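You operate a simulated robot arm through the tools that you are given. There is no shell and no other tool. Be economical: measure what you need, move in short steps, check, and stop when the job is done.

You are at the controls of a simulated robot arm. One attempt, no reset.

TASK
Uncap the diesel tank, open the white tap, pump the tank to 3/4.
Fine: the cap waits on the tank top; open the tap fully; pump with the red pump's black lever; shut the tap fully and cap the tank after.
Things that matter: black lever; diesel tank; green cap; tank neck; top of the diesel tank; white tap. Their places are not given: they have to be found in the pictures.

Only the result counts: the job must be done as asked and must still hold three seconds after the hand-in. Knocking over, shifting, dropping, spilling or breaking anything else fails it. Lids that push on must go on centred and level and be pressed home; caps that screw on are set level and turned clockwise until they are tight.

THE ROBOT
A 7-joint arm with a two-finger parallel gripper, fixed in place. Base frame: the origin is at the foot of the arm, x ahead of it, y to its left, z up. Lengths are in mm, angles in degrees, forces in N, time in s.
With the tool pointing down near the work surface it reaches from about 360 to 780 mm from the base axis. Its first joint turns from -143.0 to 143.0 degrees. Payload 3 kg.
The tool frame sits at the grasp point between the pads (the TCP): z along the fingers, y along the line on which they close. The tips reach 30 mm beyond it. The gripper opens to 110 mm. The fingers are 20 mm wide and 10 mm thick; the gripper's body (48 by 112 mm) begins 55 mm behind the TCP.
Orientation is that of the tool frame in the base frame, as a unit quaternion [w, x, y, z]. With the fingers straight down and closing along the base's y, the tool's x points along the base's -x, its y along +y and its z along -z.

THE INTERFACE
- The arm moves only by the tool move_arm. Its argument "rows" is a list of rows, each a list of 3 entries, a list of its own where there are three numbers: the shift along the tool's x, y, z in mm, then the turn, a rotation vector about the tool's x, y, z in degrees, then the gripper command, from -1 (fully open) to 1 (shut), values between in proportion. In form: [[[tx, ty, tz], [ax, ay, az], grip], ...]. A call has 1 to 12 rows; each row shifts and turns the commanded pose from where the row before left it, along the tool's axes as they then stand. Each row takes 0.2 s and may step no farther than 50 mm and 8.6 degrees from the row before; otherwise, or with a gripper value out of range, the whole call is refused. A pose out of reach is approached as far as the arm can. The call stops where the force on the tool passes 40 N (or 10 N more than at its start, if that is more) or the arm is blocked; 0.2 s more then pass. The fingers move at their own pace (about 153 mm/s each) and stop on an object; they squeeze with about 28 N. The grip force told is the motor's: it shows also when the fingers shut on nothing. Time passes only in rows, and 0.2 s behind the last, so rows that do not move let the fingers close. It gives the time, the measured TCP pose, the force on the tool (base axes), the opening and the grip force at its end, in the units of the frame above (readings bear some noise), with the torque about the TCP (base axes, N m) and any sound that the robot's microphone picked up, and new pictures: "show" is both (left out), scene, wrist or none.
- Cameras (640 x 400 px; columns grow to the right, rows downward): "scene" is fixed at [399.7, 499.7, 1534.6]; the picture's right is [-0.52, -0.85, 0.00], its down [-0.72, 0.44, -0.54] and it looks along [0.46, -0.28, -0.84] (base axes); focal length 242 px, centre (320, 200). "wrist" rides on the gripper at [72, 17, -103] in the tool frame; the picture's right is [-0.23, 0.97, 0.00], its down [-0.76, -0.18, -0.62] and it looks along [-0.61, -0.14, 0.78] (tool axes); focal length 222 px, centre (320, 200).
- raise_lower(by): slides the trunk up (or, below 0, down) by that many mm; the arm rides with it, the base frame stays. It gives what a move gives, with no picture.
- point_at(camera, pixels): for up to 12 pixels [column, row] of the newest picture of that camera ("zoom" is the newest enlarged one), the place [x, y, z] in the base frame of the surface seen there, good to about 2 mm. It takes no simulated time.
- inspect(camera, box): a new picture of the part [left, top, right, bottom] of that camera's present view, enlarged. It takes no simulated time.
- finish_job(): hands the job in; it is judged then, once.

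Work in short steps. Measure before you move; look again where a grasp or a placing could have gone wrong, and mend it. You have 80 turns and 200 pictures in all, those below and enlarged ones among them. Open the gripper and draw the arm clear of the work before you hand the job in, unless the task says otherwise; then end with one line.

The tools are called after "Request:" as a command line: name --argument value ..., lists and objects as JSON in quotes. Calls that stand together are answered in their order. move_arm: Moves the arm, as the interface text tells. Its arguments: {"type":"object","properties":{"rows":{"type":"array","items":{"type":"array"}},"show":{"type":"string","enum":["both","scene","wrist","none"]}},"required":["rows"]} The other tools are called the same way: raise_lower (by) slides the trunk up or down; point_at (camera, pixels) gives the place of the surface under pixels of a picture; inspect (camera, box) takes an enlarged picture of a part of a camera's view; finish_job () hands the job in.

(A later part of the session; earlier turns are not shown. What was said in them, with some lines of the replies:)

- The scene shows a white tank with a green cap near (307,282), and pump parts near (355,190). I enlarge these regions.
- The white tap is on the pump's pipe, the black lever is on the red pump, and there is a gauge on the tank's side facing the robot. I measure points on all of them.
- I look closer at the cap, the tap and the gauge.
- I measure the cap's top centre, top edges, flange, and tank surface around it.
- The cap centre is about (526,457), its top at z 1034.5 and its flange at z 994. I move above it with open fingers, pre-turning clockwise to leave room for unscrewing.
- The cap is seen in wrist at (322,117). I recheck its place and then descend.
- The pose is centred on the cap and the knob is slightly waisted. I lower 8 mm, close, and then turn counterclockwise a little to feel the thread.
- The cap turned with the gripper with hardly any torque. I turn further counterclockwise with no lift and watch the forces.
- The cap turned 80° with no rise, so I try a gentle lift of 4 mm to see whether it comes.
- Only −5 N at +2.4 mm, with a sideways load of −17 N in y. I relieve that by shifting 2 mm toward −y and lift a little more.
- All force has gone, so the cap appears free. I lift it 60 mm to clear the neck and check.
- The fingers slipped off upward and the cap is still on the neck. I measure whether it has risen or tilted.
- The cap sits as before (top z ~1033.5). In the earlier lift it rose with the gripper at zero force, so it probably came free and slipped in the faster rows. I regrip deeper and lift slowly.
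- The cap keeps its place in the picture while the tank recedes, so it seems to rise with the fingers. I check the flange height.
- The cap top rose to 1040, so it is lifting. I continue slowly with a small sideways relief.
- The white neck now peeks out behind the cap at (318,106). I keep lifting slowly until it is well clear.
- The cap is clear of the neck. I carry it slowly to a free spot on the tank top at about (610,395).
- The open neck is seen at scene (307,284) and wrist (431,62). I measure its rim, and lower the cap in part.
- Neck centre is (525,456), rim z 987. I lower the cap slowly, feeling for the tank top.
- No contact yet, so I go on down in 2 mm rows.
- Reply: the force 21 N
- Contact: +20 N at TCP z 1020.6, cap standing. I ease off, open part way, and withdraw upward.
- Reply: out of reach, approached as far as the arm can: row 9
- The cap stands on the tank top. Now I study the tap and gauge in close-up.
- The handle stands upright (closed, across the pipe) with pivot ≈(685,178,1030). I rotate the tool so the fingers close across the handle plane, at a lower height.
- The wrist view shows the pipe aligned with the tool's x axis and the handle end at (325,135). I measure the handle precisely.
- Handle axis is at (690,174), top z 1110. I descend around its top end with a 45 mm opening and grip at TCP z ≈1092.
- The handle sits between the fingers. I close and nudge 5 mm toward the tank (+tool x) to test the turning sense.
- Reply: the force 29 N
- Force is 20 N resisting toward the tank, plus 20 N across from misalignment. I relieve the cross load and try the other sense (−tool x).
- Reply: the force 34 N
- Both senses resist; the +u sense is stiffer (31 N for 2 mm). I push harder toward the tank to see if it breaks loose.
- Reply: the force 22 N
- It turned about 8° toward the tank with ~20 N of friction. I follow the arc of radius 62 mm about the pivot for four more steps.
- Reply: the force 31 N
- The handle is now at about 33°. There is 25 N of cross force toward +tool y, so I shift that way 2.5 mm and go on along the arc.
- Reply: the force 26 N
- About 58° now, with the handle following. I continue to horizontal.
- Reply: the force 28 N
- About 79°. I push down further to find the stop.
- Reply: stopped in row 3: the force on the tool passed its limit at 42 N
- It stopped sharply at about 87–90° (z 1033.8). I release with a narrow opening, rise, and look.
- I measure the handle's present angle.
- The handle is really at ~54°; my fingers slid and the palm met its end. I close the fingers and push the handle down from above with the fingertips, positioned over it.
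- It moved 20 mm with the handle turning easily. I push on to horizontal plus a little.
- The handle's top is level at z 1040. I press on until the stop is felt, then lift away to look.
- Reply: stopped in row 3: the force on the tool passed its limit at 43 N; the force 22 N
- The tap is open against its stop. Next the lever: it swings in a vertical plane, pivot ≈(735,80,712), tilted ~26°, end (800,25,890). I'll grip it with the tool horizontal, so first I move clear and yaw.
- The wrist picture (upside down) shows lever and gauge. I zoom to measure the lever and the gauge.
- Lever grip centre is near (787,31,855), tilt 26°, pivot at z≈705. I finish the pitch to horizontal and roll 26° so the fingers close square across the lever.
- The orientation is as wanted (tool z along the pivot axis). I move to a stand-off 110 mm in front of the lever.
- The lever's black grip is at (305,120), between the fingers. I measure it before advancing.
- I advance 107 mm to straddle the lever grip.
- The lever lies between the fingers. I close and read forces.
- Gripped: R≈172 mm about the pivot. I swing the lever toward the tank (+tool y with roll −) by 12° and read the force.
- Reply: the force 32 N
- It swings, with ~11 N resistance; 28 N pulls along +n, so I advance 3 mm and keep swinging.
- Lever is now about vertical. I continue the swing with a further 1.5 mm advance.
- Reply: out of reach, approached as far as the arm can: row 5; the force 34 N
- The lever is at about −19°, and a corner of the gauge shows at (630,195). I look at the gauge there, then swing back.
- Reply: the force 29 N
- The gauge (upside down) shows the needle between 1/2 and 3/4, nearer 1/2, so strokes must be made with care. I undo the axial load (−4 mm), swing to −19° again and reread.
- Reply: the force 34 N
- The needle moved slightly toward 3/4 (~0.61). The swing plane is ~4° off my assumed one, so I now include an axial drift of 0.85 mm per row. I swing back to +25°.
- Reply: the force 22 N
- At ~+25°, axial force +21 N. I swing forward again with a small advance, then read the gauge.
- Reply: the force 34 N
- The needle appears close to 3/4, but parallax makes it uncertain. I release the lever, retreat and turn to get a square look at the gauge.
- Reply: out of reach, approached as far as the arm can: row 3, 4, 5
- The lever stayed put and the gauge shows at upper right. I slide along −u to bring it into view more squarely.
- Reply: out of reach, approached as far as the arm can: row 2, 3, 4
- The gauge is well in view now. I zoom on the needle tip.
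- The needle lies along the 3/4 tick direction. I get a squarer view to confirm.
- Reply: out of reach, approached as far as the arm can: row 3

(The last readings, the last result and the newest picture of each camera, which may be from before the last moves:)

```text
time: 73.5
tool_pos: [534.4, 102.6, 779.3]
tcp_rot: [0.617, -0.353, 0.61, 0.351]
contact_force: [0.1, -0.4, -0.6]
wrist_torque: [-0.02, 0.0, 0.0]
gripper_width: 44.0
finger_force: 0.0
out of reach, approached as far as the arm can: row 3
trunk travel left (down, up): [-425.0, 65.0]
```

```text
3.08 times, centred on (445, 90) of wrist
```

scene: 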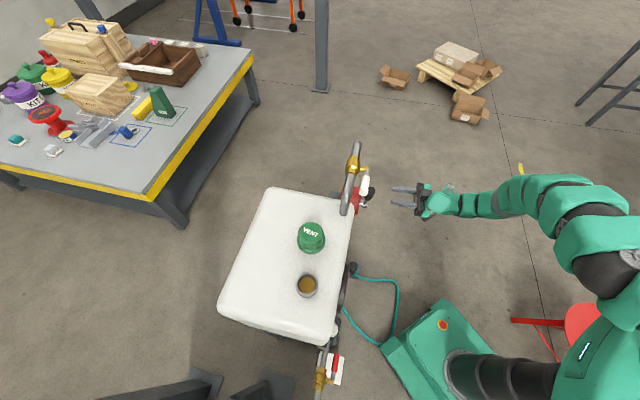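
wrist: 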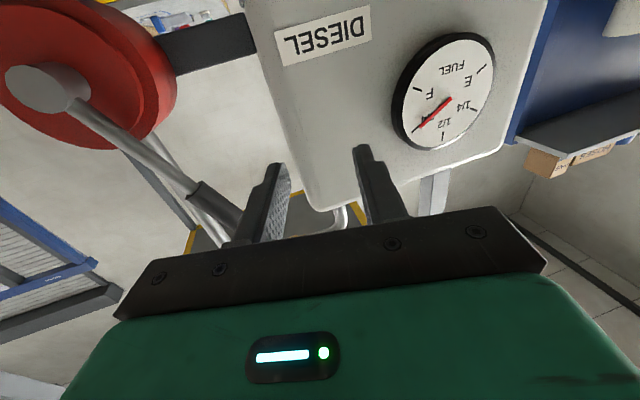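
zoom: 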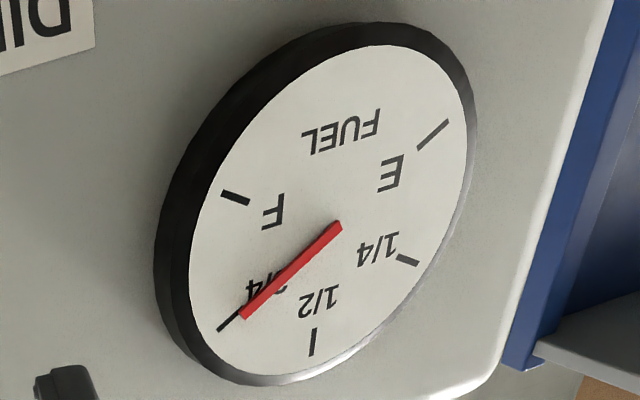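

The needle line matches the 3/4 tick within about 0.01, so pumping is done. Next I shut the tap: with horizontal closed fingers I will lift the handle from below. I move to a stand-off beneath its end.

Request:
move_arm --rows '[[[0, 0, 0], [6, 0, 0], 1], [[0, 0, 0], [6, 0, 0], 1], [[-37, -0.8, 9], [0, 0, 0], 1], [[-37, -0.8, 9], [0, 0, 0], 1], [[-37, -0.8, 9], [0, 0, 0], 1], [[-37, -0.8, 9], [0, 0, 0], 1], [[-37, -0.8, 9], [0, 0, 0], 1], [[-36, -0.8, 9], [0, 0, 0], 1]]'

```text
time: 75.3
tool_pos: [668.7, 124.8, 954.4]
tcp_rot: [0.649, -0.287, 0.644, 0.287]
contact_force: [0.3, -0.1, 0.2]
wrist_torque: [-0.01, 0.0, 0.02]
gripper_width: 0.0
finger_force: 27.5
out of reach, approached as far as the arm can: row 1, 2, 3, 4, 5, 6, 7
trunk travel left (down, up): [-425.0, 65.0]
```

scene: 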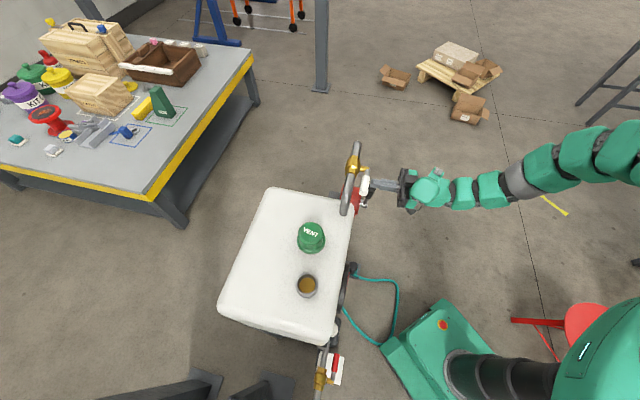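
wrist: 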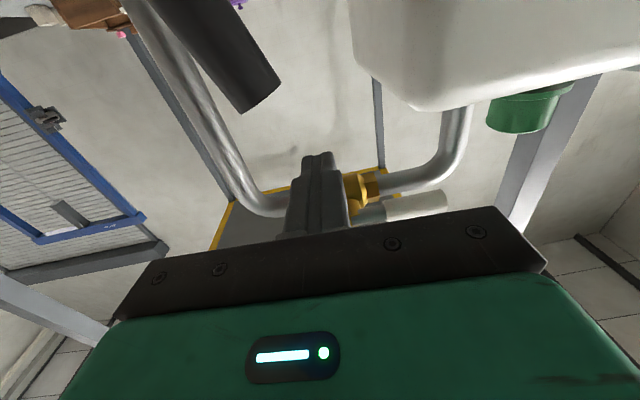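

The hand ended at (669,125,954), higher in reach, and nothing was touched. I go up to z 1000, slide under the handle end, then advance.

Request:
move_arm --rows '[[[-20, 0, -8], [0, 0, 0], 1], [[-22, 0, 0], [0, 0, 0], 1], [[0, 27, 0], [0, 0, 0], 1], [[0, 27, 0], [0, 0, 0], 1], [[0, 25, 0], [0, 0, 0], 1]]'

```text
time: 76.5
tool_pos: [676.8, 138.2, 993.7]
tcp_rot: [0.65, -0.287, 0.643, 0.287]
contact_force: [-0.5, -0.9, 0.2]
wrist_torque: [-0.01, 0.03, -0.01]
gripper_width: 0.0
finger_force: 28.9
out of reach, approached as far as the arm can: row 1, 3, 4, 5
trunk travel left (down, up): [-425.0, 65.0]
```

scene: 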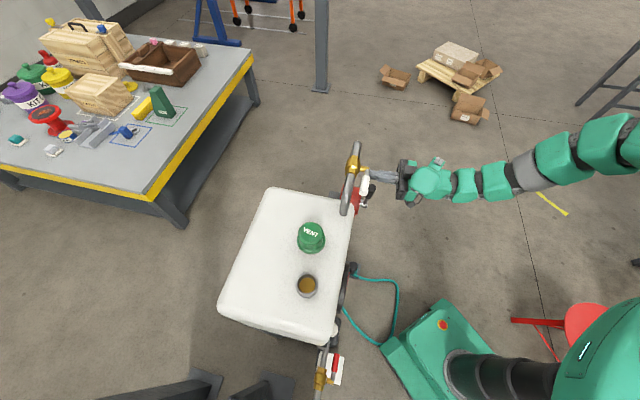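
wrist: 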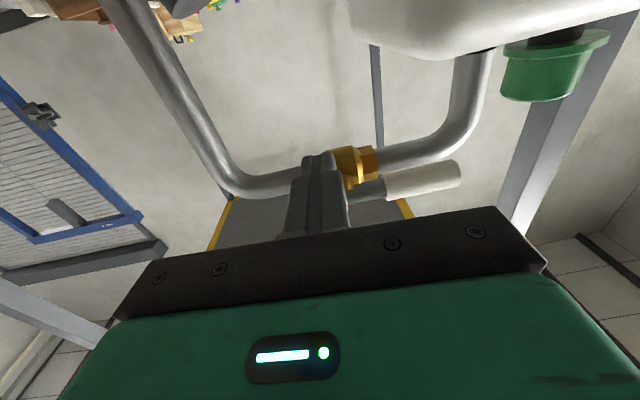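

This fully horizontal pose is out of reach nearer the tank. I pitch the fingers 32° downward (hand higher), which should free the wrist while still letting me hook under the handle.

Request:
move_arm --rows '[[[0, 0, -5], [0, 8, 0], 1], [[0, 0, -5], [0, 8, 0], 1], [[0, 0, -5], [0, 8, 0], 1], [[0, 0, -5], [0, 8, 0], 1]]' --show "wrist"

```text
time: 77.5
tool_pos: [665.0, 122.4, 998.0]
tcp_rot: [0.448, -0.353, 0.798, 0.193]
contact_force: [0.5, 0.6, 0.0]
wrist_torque: [-0.01, 0.0, -0.04]
gripper_width: 0.1
finger_force: 27.9
trunk travel left (down, up): [-425.0, 65.0]
```

wrist: 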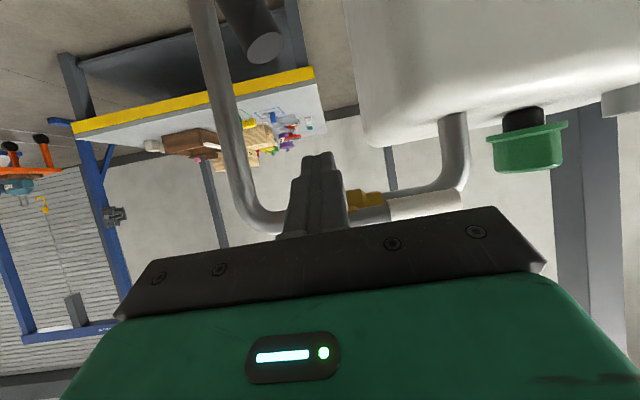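

Now reachable. I slide under the handle end to s=330, then advance so the fingertips go beneath it.

Request:
move_arm --rows '[[[0, 26, 0], [0, 0, 0], 1], [[0, 26, 0], [0, 0, 0], 1], [[0, 26, 0], [0, 0, 0], 1], [[-8.5, 0, -5.2], [0, 0, 0], 1]]' --show "wrist"

```text
time: 78.5
tool_pos: [640.5, 160.2, 1014.6]
tcp_rot: [0.448, -0.355, 0.797, 0.197]
contact_force: [-0.1, 0.2, 0.1]
wrist_torque: [0.02, 0.0, -0.02]
gripper_width: 0.0
finger_force: 28.3
out of reach, approached as far as the arm can: row 2, 3
trunk travel left (down, up): [-425.0, 65.0]
```

wrist: 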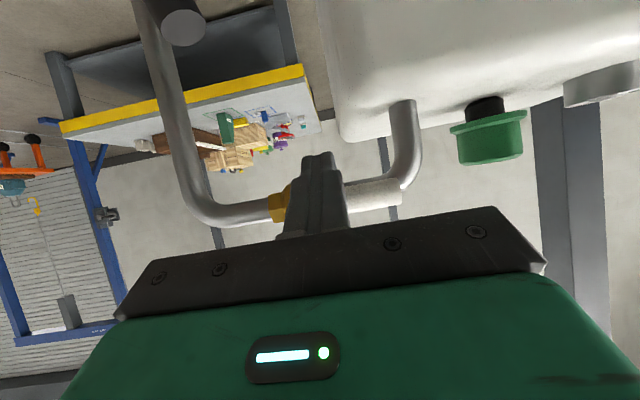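

The wrist limit still stops me short of the handle's end. With the hand clear of everything below (lever top z 889, s≥424), I lower the trunk 100 mm so the forearm is flatter, then bring the hand up again.

Request:
raise_lower --by -100

Request:
move_arm --rows '[[[-42.5, 0, -26], [0, 0, 0], 1], [[-34, 0, -21], [0, 0, 0], 1]]' --show "wrist"

```text
time: 79.8
tool_pos: [639.4, 160.1, 914.9]
tcp_rot: [0.447, -0.355, 0.797, 0.196]
contact_force: [0.1, 0.4, 0.9]
wrist_torque: [0.01, 0.02, -0.03]
gripper_width: 0.3
finger_force: 27.3
trunk travel left (down, up): [-325.0, 165.0]
```

```text
time: 80.5
tool_pos: [635.5, 159.1, 1002.8]
tcp_rot: [0.447, -0.356, 0.797, 0.196]
contact_force: [0.6, -0.1, -0.4]
wrist_torque: [0.0, 0.01, 0.01]
gripper_width: 0.0
finger_force: 28.2
trunk travel left (down, up): [-325.0, 165.0]
```

wrist: 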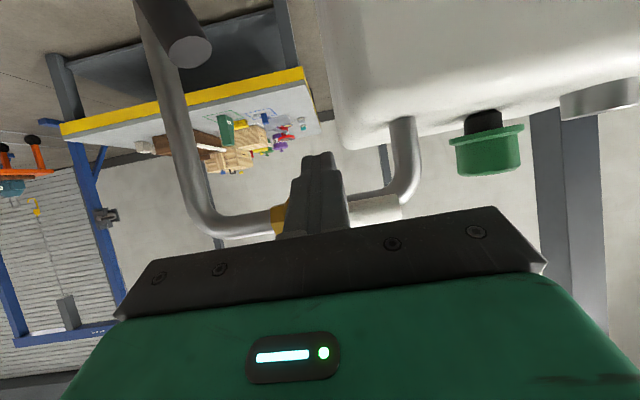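

Reach is better now. I slide to s≈326 and advance under the handle end.

Request:
move_arm --rows '[[[0, 18, 0], [0, 0, 0], 1], [[0, 18, 0], [0, 0, 0], 1], [[-6, 0, 10], [0, 0, 0], 1], [[-6, 0, 10], [0, 0, 0], 1], [[-5, 0, 6.5], [0, 0, 0], 1]]'

```text
time: 81.7
tool_pos: [640.8, 201.7, 1005.5]
tcp_rot: [0.447, -0.354, 0.798, 0.195]
contact_force: [-0.2, 0.0, -0.6]
wrist_torque: [0.01, -0.02, -0.01]
gripper_width: 0.0
finger_force: 27.8
out of reach, approached as far as the arm can: row 2
trunk travel left (down, up): [-325.0, 165.0]
```

scene: 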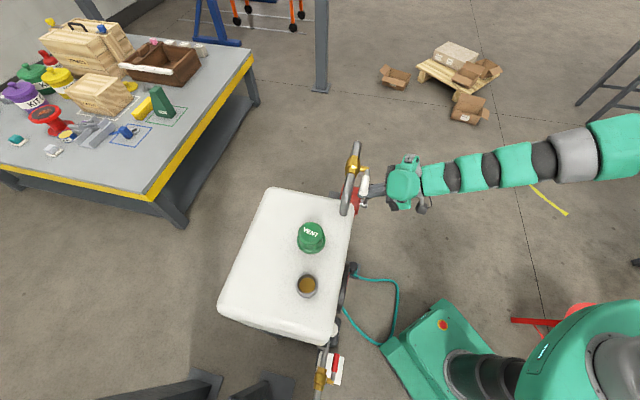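
wrist: 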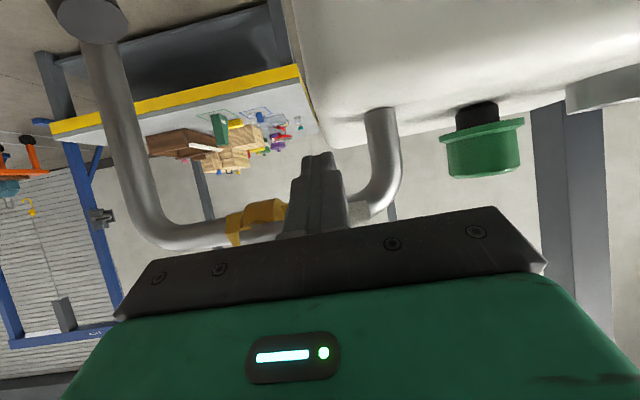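

Fingertips are beneath the handle (s≈337). I lift in 5 mm rows.

Request:
move_arm --rows '[[[-4.26, 0, -2.6], [0, 0, 0], 1], [[-4.26, 0, -2.6], [0, 0, 0], 1], [[-4.26, 0, -2.6], [0, 0, 0], 1], [[-4.26, 0, -2.6], [0, 0, 0], 1], [[-4.26, 0, -2.6], [0, 0, 0], 1], [[-4.26, 0, -2.6], [0, 0, 0], 1], [[0, 0, 0], [0, 0, 0], 1]]' --show "wrist"

```text
time: 83.2
tool_pos: [641.0, 201.6, 1036.0]
tcp_rot: [0.447, -0.355, 0.797, 0.196]
contact_force: [-0.2, 0.2, -0.5]
wrist_torque: [0.02, -0.04, -0.01]
gripper_width: 0.0
finger_force: 27.9
trunk travel left (down, up): [-325.0, 165.0]
```

wrist: 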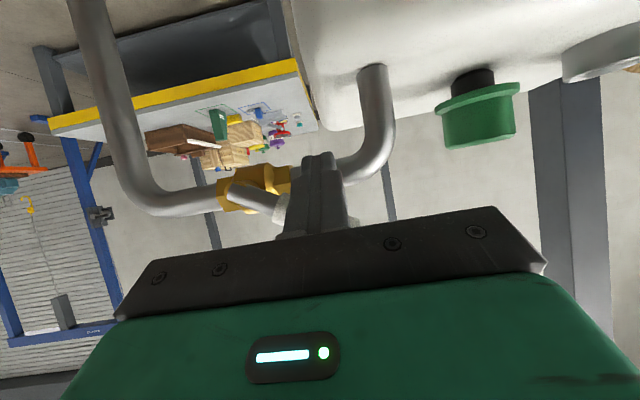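

The handle is slanting up behind the fingers, moving easily. I keep lifting and begin curving toward +u.

Request:
move_arm --rows '[[[-4.26, 0, -2.6], [0, 0, 0], 1], [[-4.26, 0, -2.6], [0, 0, 0], 1], [[-4.26, 0, -2.6], [0, 0, 0], 1], [[-4.26, 0, -2.6], [0, 0, 0], 1], [[-4.26, 0, -2.6], [0, 0, 0], 1], [[-4.26, -2, -2.6], [0, 0, 0], 1], [[-4.26, -3, -2.6], [0, 0, 0], 1], [[-4.26, -4, -2.6], [0, 0, 0], 1], [[0, 0, 0], [0, 0, 0], 1]]' --show "wrist"

```text
time: 85.2
tool_pos: [648.1, 195.0, 1076.3]
tcp_rot: [0.447, -0.356, 0.797, 0.197]
contact_force: [-1.6, 0.4, 0.6]
wrist_torque: [-0.03, 0.0, 0.02]
gripper_width: 0.1
finger_force: 28.8
trunk travel left (down, up): [-325.0, 165.0]
```

wrist: 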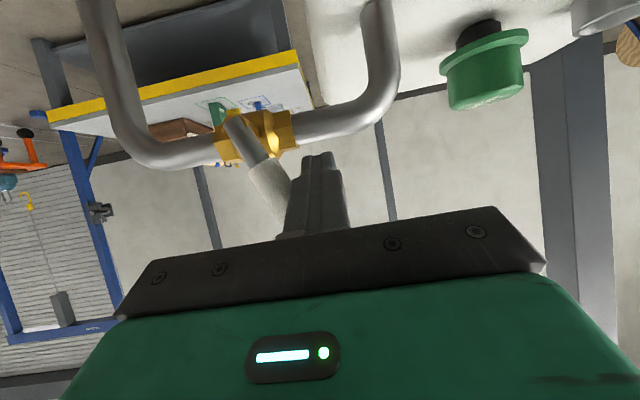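

It follows; the handle is about 30° from upright. I push on toward +u to bring it to the closed stop.

Request:
move_arm --rows '[[[-4.26, -4.5, -2.6], [0, 0, 0], 1], [[-3.4, -4.5, -2.1], [0, 0, 0], 1], [[-2.6, -4.5, -1.6], [0, 0, 0], 1], [[-1.7, -4.5, -1], [0, 0, 0], 1], [[-1.7, -4, -1], [0, 0, 0], 1], [[0, 0, 0], [0, 0, 0], 1]]' --show "wrist"

Request:
move_arm --rows '[[[0, -3, 0], [0, 0, 0], 1], [[0, -3, 0], [0, 0, 0], 1], [[0, -3, 0], [0, 0, 0], 1], [[0, -3, 0], [0, 0, 0], 1], [[0, 0, 0], [0, 0, 0], 1]]' --show "wrist"

```text
time: 86.7
tool_pos: [664.1, 181.4, 1091.9]
tcp_rot: [0.447, -0.356, 0.797, 0.196]
contact_force: [-0.3, -0.1, 0.2]
wrist_torque: [0.01, 0.03, -0.01]
gripper_width: 0.1
finger_force: 28.1
trunk travel left (down, up): [-325.0, 165.0]
```

wrist: 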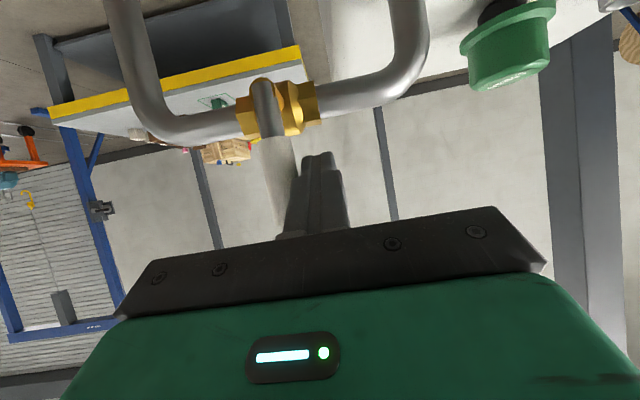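

```text
time: 87.6
tool_pos: [665.7, 180.1, 1092.9]
tcp_rot: [0.444, -0.361, 0.795, 0.201]
contact_force: [-22.9, 4.0, -0.5]
wrist_torque: [-0.03, -0.25, -0.05]
gripper_width: 0.0
finger_force: 27.8
trunk travel left (down, up): [-325.0, 165.0]
stopped in row 4: the force on the tool passed its limit at 43 N (the readings are from after the stop); the commanded pose is now the measured one
```

wrist: 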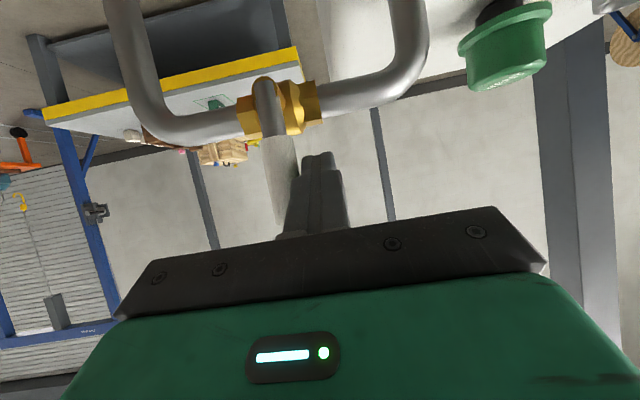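

The tap met its hard stop exactly at upright (43 N). I back off and view it.

Request:
move_arm --rows '[[[0, 5, 0], [0, 0, 0], 1], [[0, 0, -30], [0, 0, 0], 1], [[0, 0, -40], [0, 0, 0], 1], [[0, 0, -40], [0, 0, 0], 1], [[0, 0, -40], [0, 0, 0], 1]]'

Request:
inspect --camera "scene" --box '[320, 130, 400, 220]'

Request:
point_at --camera "zoom" --pixels '[[375, 80], [365, 130]]'

```text
time: 88.8
tool_pos: [579.9, 86.5, 1168.8]
tcp_rot: [0.443, -0.359, 0.797, 0.2]
contact_force: [0.7, 0.0, 0.8]
wrist_torque: [-0.03, 0.02, 0.03]
gripper_width: 0.0
finger_force: 28.4
trunk travel left (down, up): [-325.0, 165.0]
```

scene: 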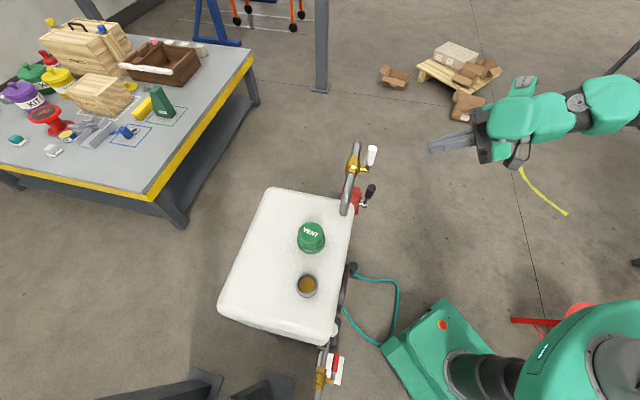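
wrist: 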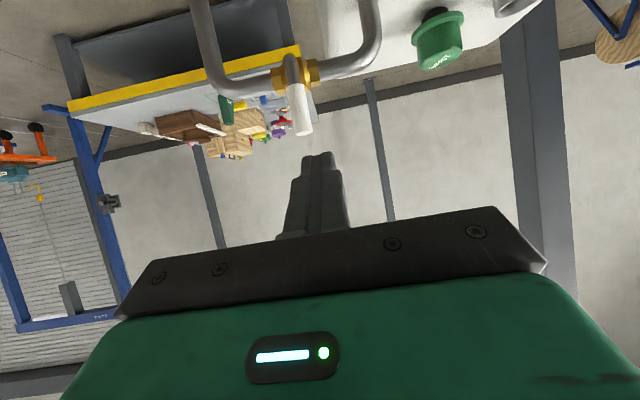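

```text
4.44 times, centred on (360, 175) of scene
```

zoom: 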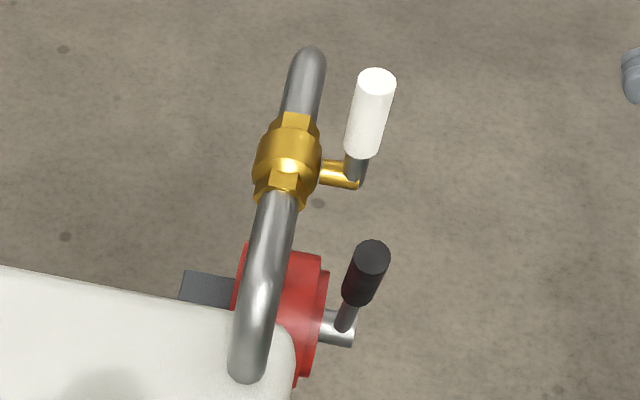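

```text
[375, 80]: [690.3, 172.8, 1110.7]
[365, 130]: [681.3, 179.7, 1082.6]
```

The tap is back exactly in its original closed pose. I raise the trunk back, and turn the tool downward again.

Request:
raise_lower --by 100

Request:
move_arm --rows '[[[-15, 0, 0], [0, 8.3, 0], -0.4], [[15, 0, 20], [0, 8.3, 0], -0.4], [[0, 0, 20], [0, 8.3, 0], -0.4], [[0, 0, 20], [0, 8.3, 0], -0.4], [[0, 0, 0], [0, 8.3, 0], -0.4], [[0, 0, 0], [0, 8.3, 0], -0.4], [[0, 0, 0], [0, 8.2, 0], -0.4]]'

Request:
point_at --camera "scene" --pixels '[[311.5, 231], [302, 232], [322, 231], [311.5, 222], [311.5, 240], [311.5, 252]]'

Request:
inspect --camera "scene" --box '[280, 210, 344, 300]'

```text
time: 90.2
tool_pos: [581.6, 87.1, 1269.0]
tcp_rot: [0.443, -0.359, 0.797, 0.2]
contact_force: [-0.7, -0.3, 0.4]
wrist_torque: [0.03, 0.0, 0.01]
gripper_width: 0.1
finger_force: 27.8
trunk travel left (down, up): [-425.0, 65.0]
```

```text
time: 91.8
tool_pos: [608.0, 114.5, 1227.5]
tcp_rot: [0.003, -0.41, 0.912, 0.0]
contact_force: [0.3, -0.4, 0.5]
wrist_torque: [0.08, -0.02, -0.01]
gripper_width: 77.0
finger_force: 0.0
trunk travel left (down, up): [-425.0, 65.0]
```

scene: 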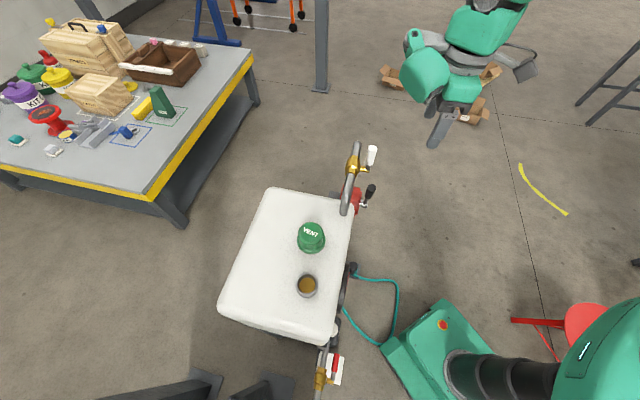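
wrist: 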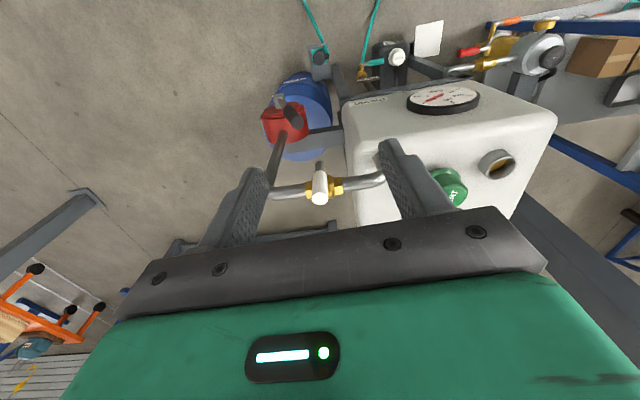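

```text
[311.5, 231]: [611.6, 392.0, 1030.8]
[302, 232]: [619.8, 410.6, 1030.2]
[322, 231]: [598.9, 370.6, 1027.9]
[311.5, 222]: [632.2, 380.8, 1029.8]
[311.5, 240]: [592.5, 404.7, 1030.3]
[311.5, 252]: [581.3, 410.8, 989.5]
```

```text
4.44 times, centred on (312, 255) of scene
```

zoom: 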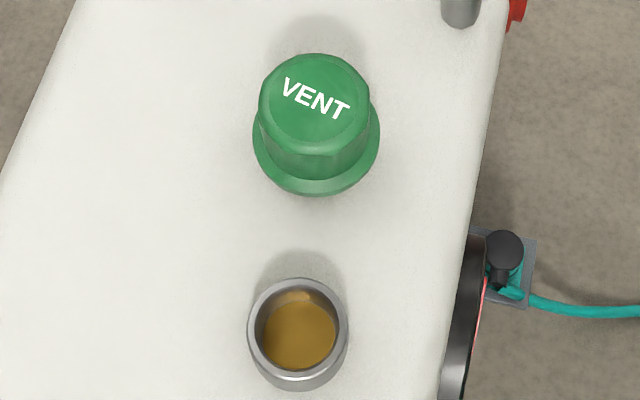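

Scene shows the cap at about (611,393). I check the gauge needle once more and move above the cap.

Request:
inspect --camera "wrist" --box '[395, 75, 495, 125]'

Request:
move_arm --rows '[[[0, 0, 0], [0, 0, 8.4], -0.4], [[-26, 30.3, 8], [0, 0, 0], -0.4], [[-26, 30.3, 8], [0, 0, 0], -0.4], [[-26, 30.3, 8], [0, 0, 0], -0.4], [[-26, 30.3, 15], [0, 0, 0], -0.4], [[-26, 30.3, 15], [0, 0, 0], -0.4], [[-26, 30.3, 20], [0, 0, 0], -0.4], [[-26, 30, 25], [0, 0, 0], -0.4]]'

```text
6.40 times, centred on (445, 100) of wrist
```

zoom: 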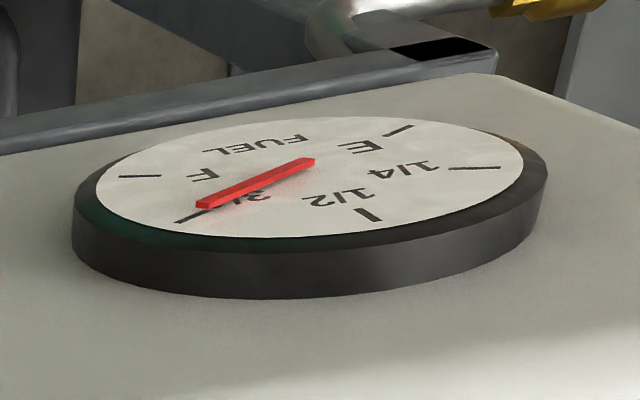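

```text
time: 93.6
tool_pos: [609.8, 397.0, 1125.9]
tcp_rot: [0.003, -0.342, 0.94, 0.001]
contact_force: [0.0, 0.1, 0.9]
wrist_torque: [0.04, -0.04, 0.0]
gripper_width: 77.1
finger_force: 0.1
trunk travel left (down, up): [-425.0, 65.0]
```

scene: 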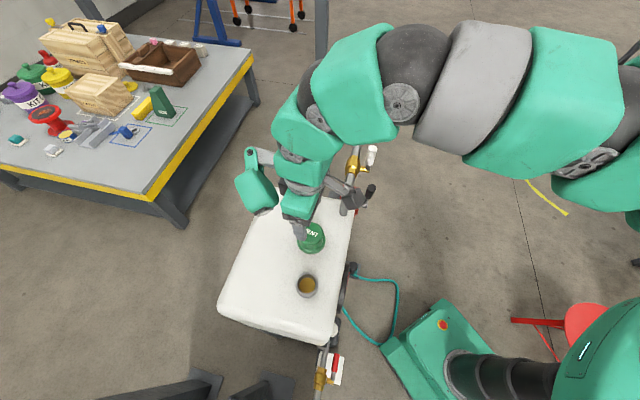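
wrist: 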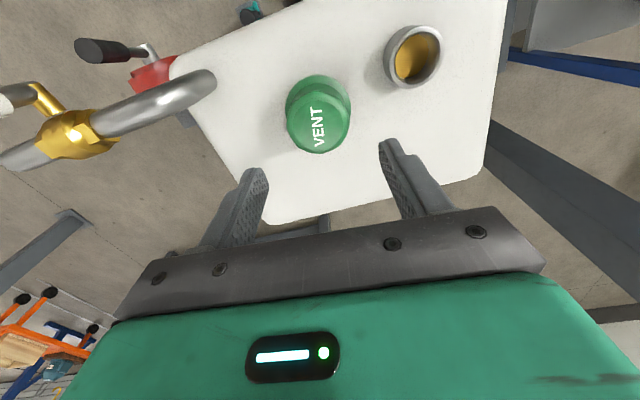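

The gauge still reads 3/4. I descend over the cap and grip it.

Request:
move_arm --rows '[[[0.8, -2.5, 0], [0, 0, 0], -0.4], [[0, 0, 35], [0, 0, 0], -0.4], [[0, 0, 35], [0, 0, 0], -0.4], [[0, 0, 25], [0, 0, 0], -0.4], [[0, 0, 10], [0, 0, 0], -0.4], [[0, 0, 0], [0, 0, 0], 1], [[0, 0, 0], [0, 0, 0], 1], [[0, 0, 0], [0, 0, 0], 1]]' --show "wrist"

```text
time: 95.4
tool_pos: [612.2, 391.9, 1021.9]
tcp_rot: [0.001, -0.342, 0.94, 0.001]
contact_force: [0.6, 0.0, -0.5]
wrist_torque: [-0.02, 0.0, -0.04]
gripper_width: 56.3
finger_force: 28.3
trunk travel left (down, up): [-425.0, 65.0]
```

wrist: 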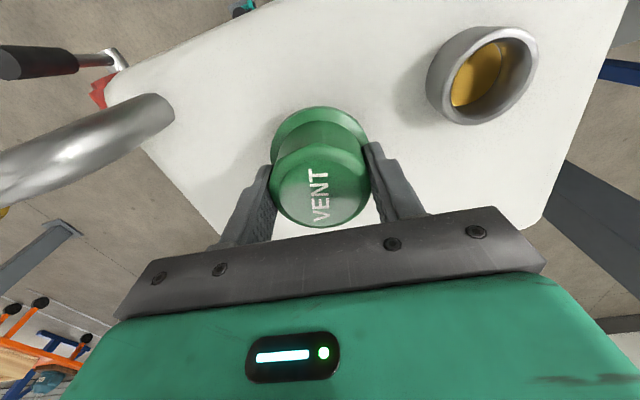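

Gripped level. I lift slowly and carry it back above the neck.

Request:
move_arm --rows '[[[0, 0, -4], [0, 0, 0], 1], [[0, 0, -6], [0, 0, 0], 1], [[0, 0, -8], [0, 0, 0], 1], [[0, 0, -8], [0, 0, 0], 1], [[0, 0, -8], [0, 0, 0], 1], [[0, 0, -8], [0, 0, 0], 1], [[0, 0, -8], [0, 0, 0], 1], [[0, 0, -8], [0, 0, 0], 1], [[0, 0, 0], [0, 0, 0], 1]]' --show "wrist"

Request:
move_arm --rows '[[[3.1, 13.2, 0], [0, 0, 0], 1], [[3.1, 13.2, 0], [0, 0, 0], 1], [[3.1, 13.2, 0], [0, 0, 0], 1], [[3.2, 13.2, 0], [0, 0, 0], 1], [[3.2, 13.2, 0], [0, 0, 0], 1], [[3.2, 13.2, 0], [0, 0, 0], 1], [[3.1, 13.1, 0], [0, 0, 0], 1], [[3.1, 13, 0], [0, 0, 0], 1], [[0, 0, 0], [0, 0, 0], 1], [[0, 0, 0], [0, 0, 0], 1]]'

```text
time: 97.4
tool_pos: [611.5, 392.4, 1081.9]
tcp_rot: [0.002, -0.342, 0.94, 0.001]
contact_force: [-0.5, -0.1, -1.0]
wrist_torque: [-0.01, -0.02, 0.0]
gripper_width: 56.5
finger_force: 28.0
trunk travel left (down, up): [-425.0, 65.0]
```

wrist: 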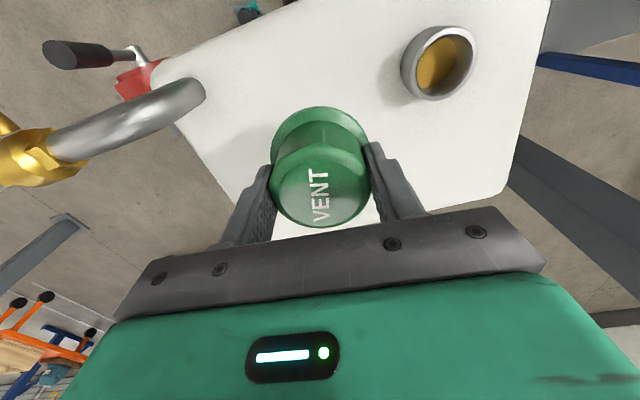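

```text
time: 99.6
tool_pos: [524.8, 457.1, 1081.3]
tcp_rot: [0.001, -0.342, 0.94, 0.0]
contact_force: [0.3, 0.5, -1.8]
wrist_torque: [-0.02, 0.0, 0.02]
gripper_width: 56.4
finger_force: 28.1
trunk travel left (down, up): [-425.0, 65.0]
```

scene: 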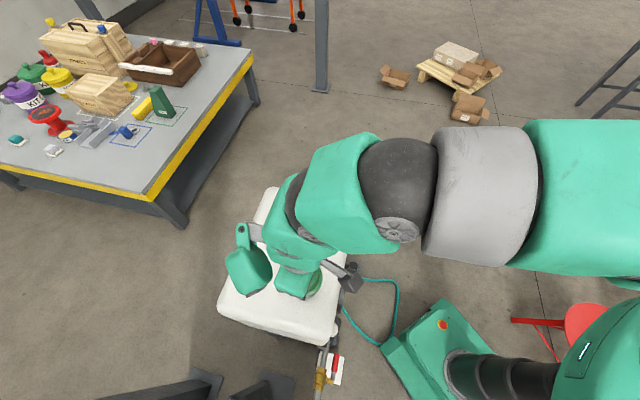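
wrist: 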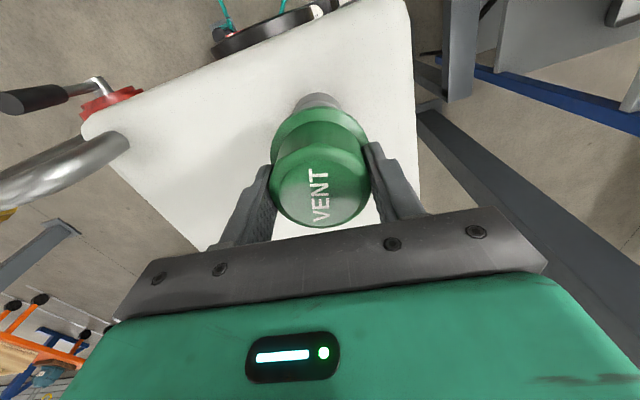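

Centred over the neck at (525,457). I lower slowly, watching forces.

Request:
move_arm --rows '[[[0, 0, 6], [0, 0, 0], 1], [[0, 0, 6], [0, 0, 0], 1], [[0, 0, 6], [0, 0, 0], 1], [[0, 0, 4], [0, 0, 0], 1], [[0, 0, 3], [0, 0, 0], 1], [[0, 0, 3], [0, 0, 0], 1], [[0, 0, 0], [0, 0, 0], 1]]' --show "wrist"

Request:
move_arm --rows '[[[0, 0, 2], [0, 0, 0], 1], [[0, 0, 2], [0, 0, 0], 1], [[0, 0, 2], [0, 0, 0], 1], [[0, 0, 2], [0, 0, 0], 1], [[0, 0, 0], [0, 0, 0], 1]]' --show "wrist"

```text
time: 101.2
tool_pos: [524.8, 456.1, 1052.8]
tcp_rot: [0.003, -0.341, 0.94, 0.0]
contact_force: [0.8, -0.6, 0.2]
wrist_torque: [-0.01, -0.02, -0.03]
gripper_width: 56.1
finger_force: 27.8
trunk travel left (down, up): [-425.0, 65.0]
```

wrist: 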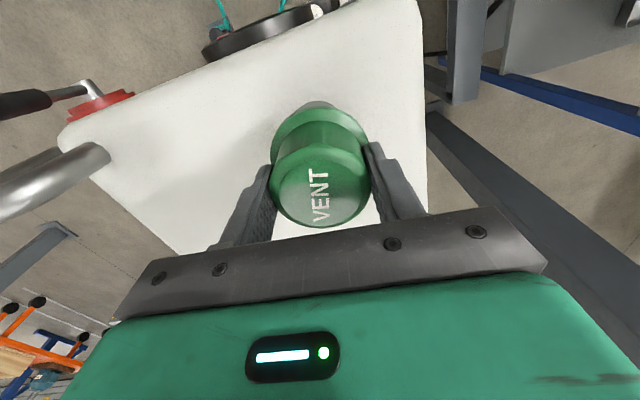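

```text
time: 102.4
tool_pos: [525.2, 456.3, 1045.0]
tcp_rot: [0.001, -0.342, 0.94, 0.0]
contact_force: [-0.7, -0.2, -1.2]
wrist_torque: [-0.04, 0.0, 0.02]
gripper_width: 56.8
finger_force: 27.5
trunk travel left (down, up): [-425.0, 65.0]
```

wrist: 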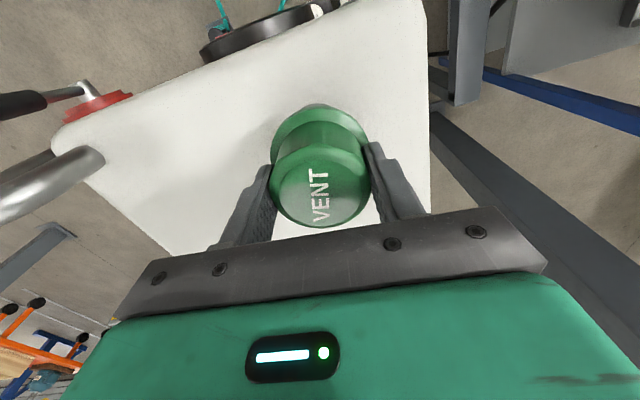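

No contact force, so the cap is entering cleanly. I continue down in 2 mm rows to seating.

Request:
move_arm --rows '[[[0, 0, 2], [0, 0, 0], 1], [[0, 0, 2], [0, 0, 0], 1], [[0, 0, 2], [0, 0, 0], 1], [[0, 0, 2], [0, 0, 0], 1], [[0, 0, 2], [0, 0, 0], 1], [[0, 0, 0], [0, 0, 0], 1]]' --show "none"

Request:
move_arm --rows '[[[0, 0, 2], [0, 0, 0], 1], [[0, 0, 2], [0, 0, 0], 1], [[0, 0, 2], [0, 0, 0], 1], [[0, 0, 2], [0, 0, 0], 1], [[0, 0, 2], [0, 0, 0], 1], [[0, 0, 0], [0, 0, 0], 1]]' --show "wrist"

```text
time: 103.8
tool_pos: [526.3, 456.8, 1035.1]
tcp_rot: [0.002, -0.342, 0.94, 0.0]
contact_force: [0.0, -1.2, -1.4]
wrist_torque: [-0.05, -0.04, -0.01]
gripper_width: 56.6
finger_force: 27.4
trunk travel left (down, up): [-425.0, 65.0]
```

```text
time: 105.2
tool_pos: [526.0, 456.5, 1027.7]
tcp_rot: [0.004, -0.343, 0.939, 0.002]
contact_force: [6.6, -1.4, 30.0]
wrist_torque: [-0.23, -0.03, 0.09]
gripper_width: 56.7
finger_force: 28.6
trunk travel left (down, up): [-425.0, 65.0]
```

wrist: 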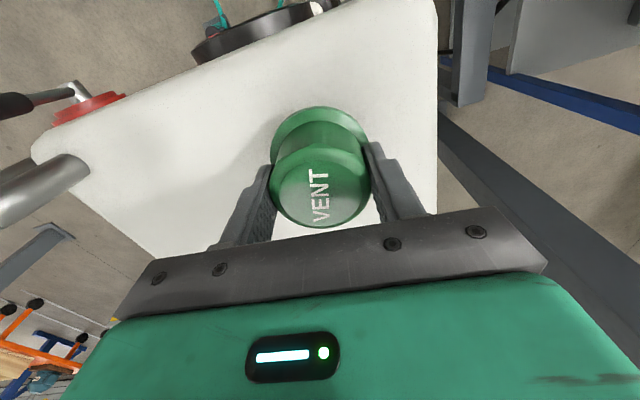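

Seated with 30 N at z 1027.7. I ease the press slightly and turn clockwise, watching the torque.

Request:
move_arm --rows '[[[0, 0, -2], [0, 0, 0], 1], [[0, 0, 0], [0, 0, 8], 1], [[0, 0, 0], [0, 0, 8], 1], [[0, 0, 0], [0, 0, 8], 1], [[0, 0, 0], [0, 0, 8], 1], [[0, 0, 0], [0, 0, 8], 1], [[0, 0, 0], [0, 0, 0], 1]]' --show "wrist"

Request:
move_arm --rows '[[[0, 0, 0], [0, 0, 8], 1], [[0, 0, 0], [0, 0, 8], 1], [[0, 0, 0], [0, 0, 8], 1], [[0, 0, 0], [0, 0, 8], 1], [[0, 0, 0], [0, 0, 8], 1], [[0, 0, 0], [0, 0, 0], 1]]' --show "wrist"

```text
time: 106.8
tool_pos: [522.9, 456.4, 1027.4]
tcp_rot: [0.001, 0.001, 1.0, 0.001]
contact_force: [4.2, 0.9, 6.5]
wrist_torque: [0.02, -0.2, -0.07]
gripper_width: 56.5
finger_force: 28.6
trunk travel left (down, up): [-425.0, 65.0]
```

wrist: 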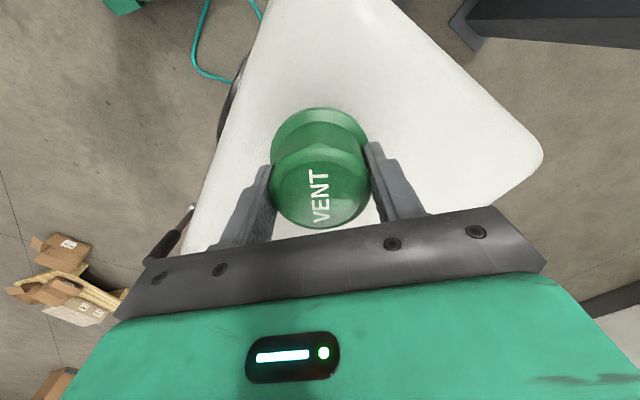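

```text
time: 108.2
tool_pos: [523.5, 455.4, 1027.2]
tcp_rot: [0.001, 0.344, 0.939, 0.002]
contact_force: [2.8, 1.0, 1.2]
wrist_torque: [0.01, -0.07, 0.01]
gripper_width: 56.5
finger_force: 27.8
trunk travel left (down, up): [-425.0, 65.0]
```

wrist: 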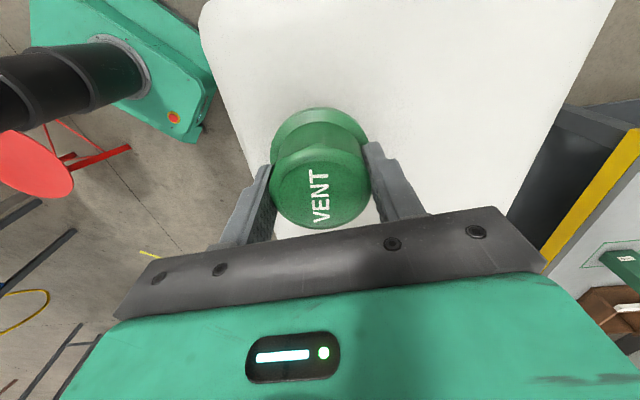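

The cap turns freely with no torque, so it is a push-on cap. I release, and press it home from above with closed fingertips at its centre.

Request:
move_arm --rows '[[[0, 0, 0], [0, 0, 0], -0.4], [[0, 0, 0], [0, 0, 0], -0.4], [[0, 0, -20], [0, 0, 0], -0.4], [[0, 0, -35], [0, 0, 0], -0.4], [[0, 0, 0], [0, 0, 0], 1], [[0, 0, 0], [0, 0, 0], 1]]'

Request:
point_at --camera "wrist" --pixels '[[295, 130], [345, 130], [320, 110], [302, 150], [340, 150], [320, 95]]'

```text
time: 109.6
tool_pos: [524.6, 458.5, 1081.4]
tcp_rot: [0.001, 0.342, 0.94, 0.003]
contact_force: [-0.3, 0.2, 0.0]
wrist_torque: [-0.01, 0.02, -0.03]
gripper_width: 0.0
finger_force: 27.9
trunk travel left (down, up): [-425.0, 65.0]
```

scene: 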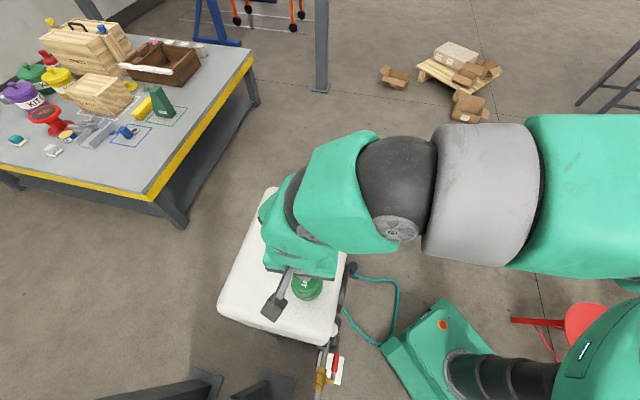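
wrist: 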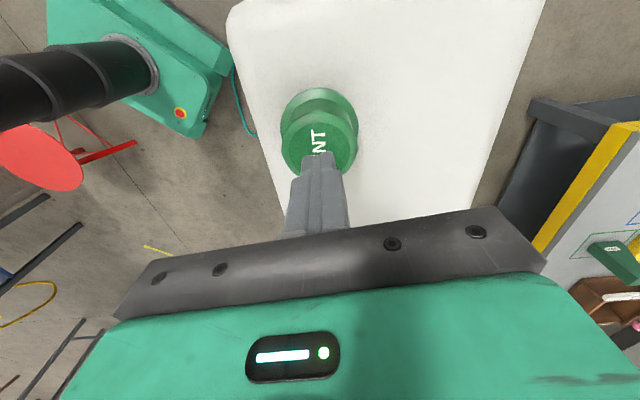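

```text
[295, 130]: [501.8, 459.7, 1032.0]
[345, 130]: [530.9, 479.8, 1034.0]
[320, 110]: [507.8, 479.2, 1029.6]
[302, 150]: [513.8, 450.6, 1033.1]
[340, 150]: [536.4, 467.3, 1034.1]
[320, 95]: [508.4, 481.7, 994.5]
```

The cap top is level at z ~1034 as at first. I press down at its centre until the force limit.

Request:
move_arm --rows '[[[0, -0.5, 10], [0, 0, 0], 1], [[0, 0, 5], [0, 0, 0], 1], [[0, 0, 2], [0, 0, 0], 1], [[0, 0, 2], [0, 0, 0], 1], [[0, 0, 2], [0, 0, 0], 1], [[0, 0, 2], [0, 0, 0], 1], [[0, 0, 2], [0, 0, 0], 1]]' --show "none"

Request:
move_arm --rows '[[[0, 0, -20], [0, 0, 0], 1], [[0, 0, -40], [0, 0, 0], 1], [[0, 0, -50], [0, 0, 0], 1], [[0, -45, -10], [0, 0, 0], 0], [[0, -48, 0], [0, 0, 0], 0], [[0, -48, 0], [0, 0, 0], 0], [[0, -48, 0], [0, 0, 0], 0], [[0, -48, 0], [0, 0, 0], -0.5]]'

Request:
inspect --camera "scene" --box '[270, 230, 344, 310]'

Request:
point_at --camera "scene" --pixels '[[305.8, 278.5], [305.8, 266.5], [294.5, 278.5], [317.5, 278.5], [305.8, 290], [292, 288], [321.8, 286], [307, 299.5]]'

```text
time: 111.1
tool_pos: [525.8, 458.1, 1064.0]
tcp_rot: [0.003, 0.342, 0.94, 0.008]
contact_force: [1.3, 1.9, 11.6]
wrist_torque: [0.05, 0.05, -0.01]
gripper_width: 0.0
finger_force: 27.6
trunk travel left (down, up): [-425.0, 65.0]
stopped in row 7: the force on the tool passed its limit at 44 N (the readings are from after the stop); the commanded pose is now the measured one
```

```text
time: 112.9
tool_pos: [373.5, 270.4, 1179.1]
tcp_rot: [0.002, 0.342, 0.94, 0.005]
contact_force: [0.7, 1.3, 0.2]
wrist_torque: [-0.02, -0.02, -0.03]
gripper_width: 82.6
finger_force: 0.0
trunk travel left (down, up): [-425.0, 65.0]
```

scene: 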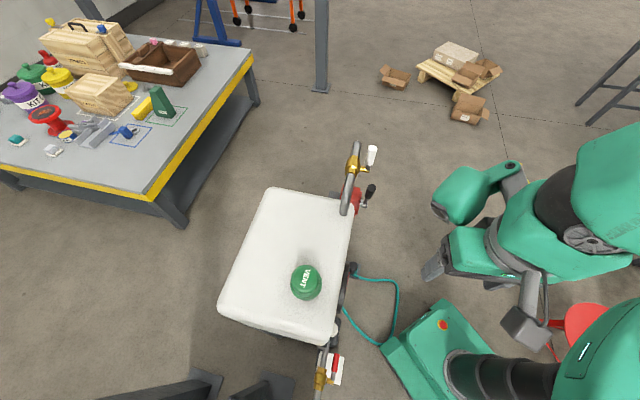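
wrist: 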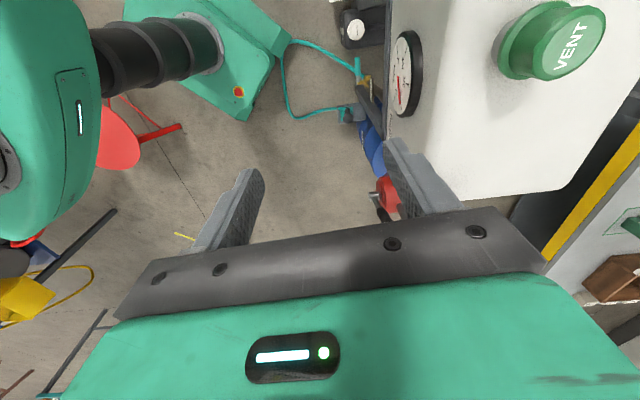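

```text
5.00 times, centred on (307, 270) of scene
```

zoom: 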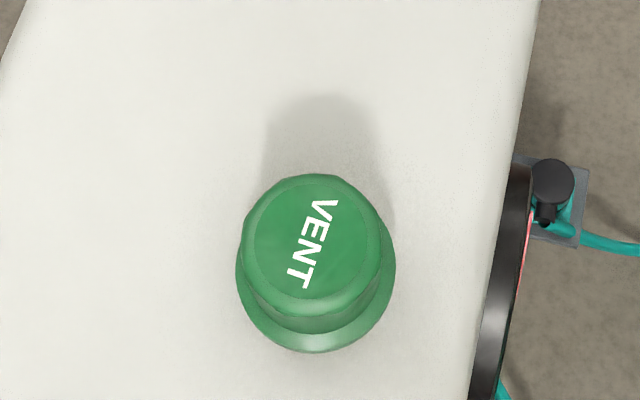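

```text
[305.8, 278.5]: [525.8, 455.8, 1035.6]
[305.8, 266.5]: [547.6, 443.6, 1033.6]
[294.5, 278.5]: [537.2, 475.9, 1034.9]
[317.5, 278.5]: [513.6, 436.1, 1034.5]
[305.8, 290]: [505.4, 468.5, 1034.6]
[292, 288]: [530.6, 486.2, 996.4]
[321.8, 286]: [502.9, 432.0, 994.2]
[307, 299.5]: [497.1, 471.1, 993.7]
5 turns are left
```

The cap is level at its original height, the tap is shut, the gauge reads 3/4 and the arm is clear with the gripper open. I hand in.

Request:
finish_job

```text
The job is handed in.
```

I finished the job and handed it in. The tank was uncapped and the white tap opened fully. I then pumped the tank until the gauge read 3/4, to within about 0.01. After that the tap went back to its closed stop and the cap was pressed home level at its original height. The arm is clear with the gripper open.
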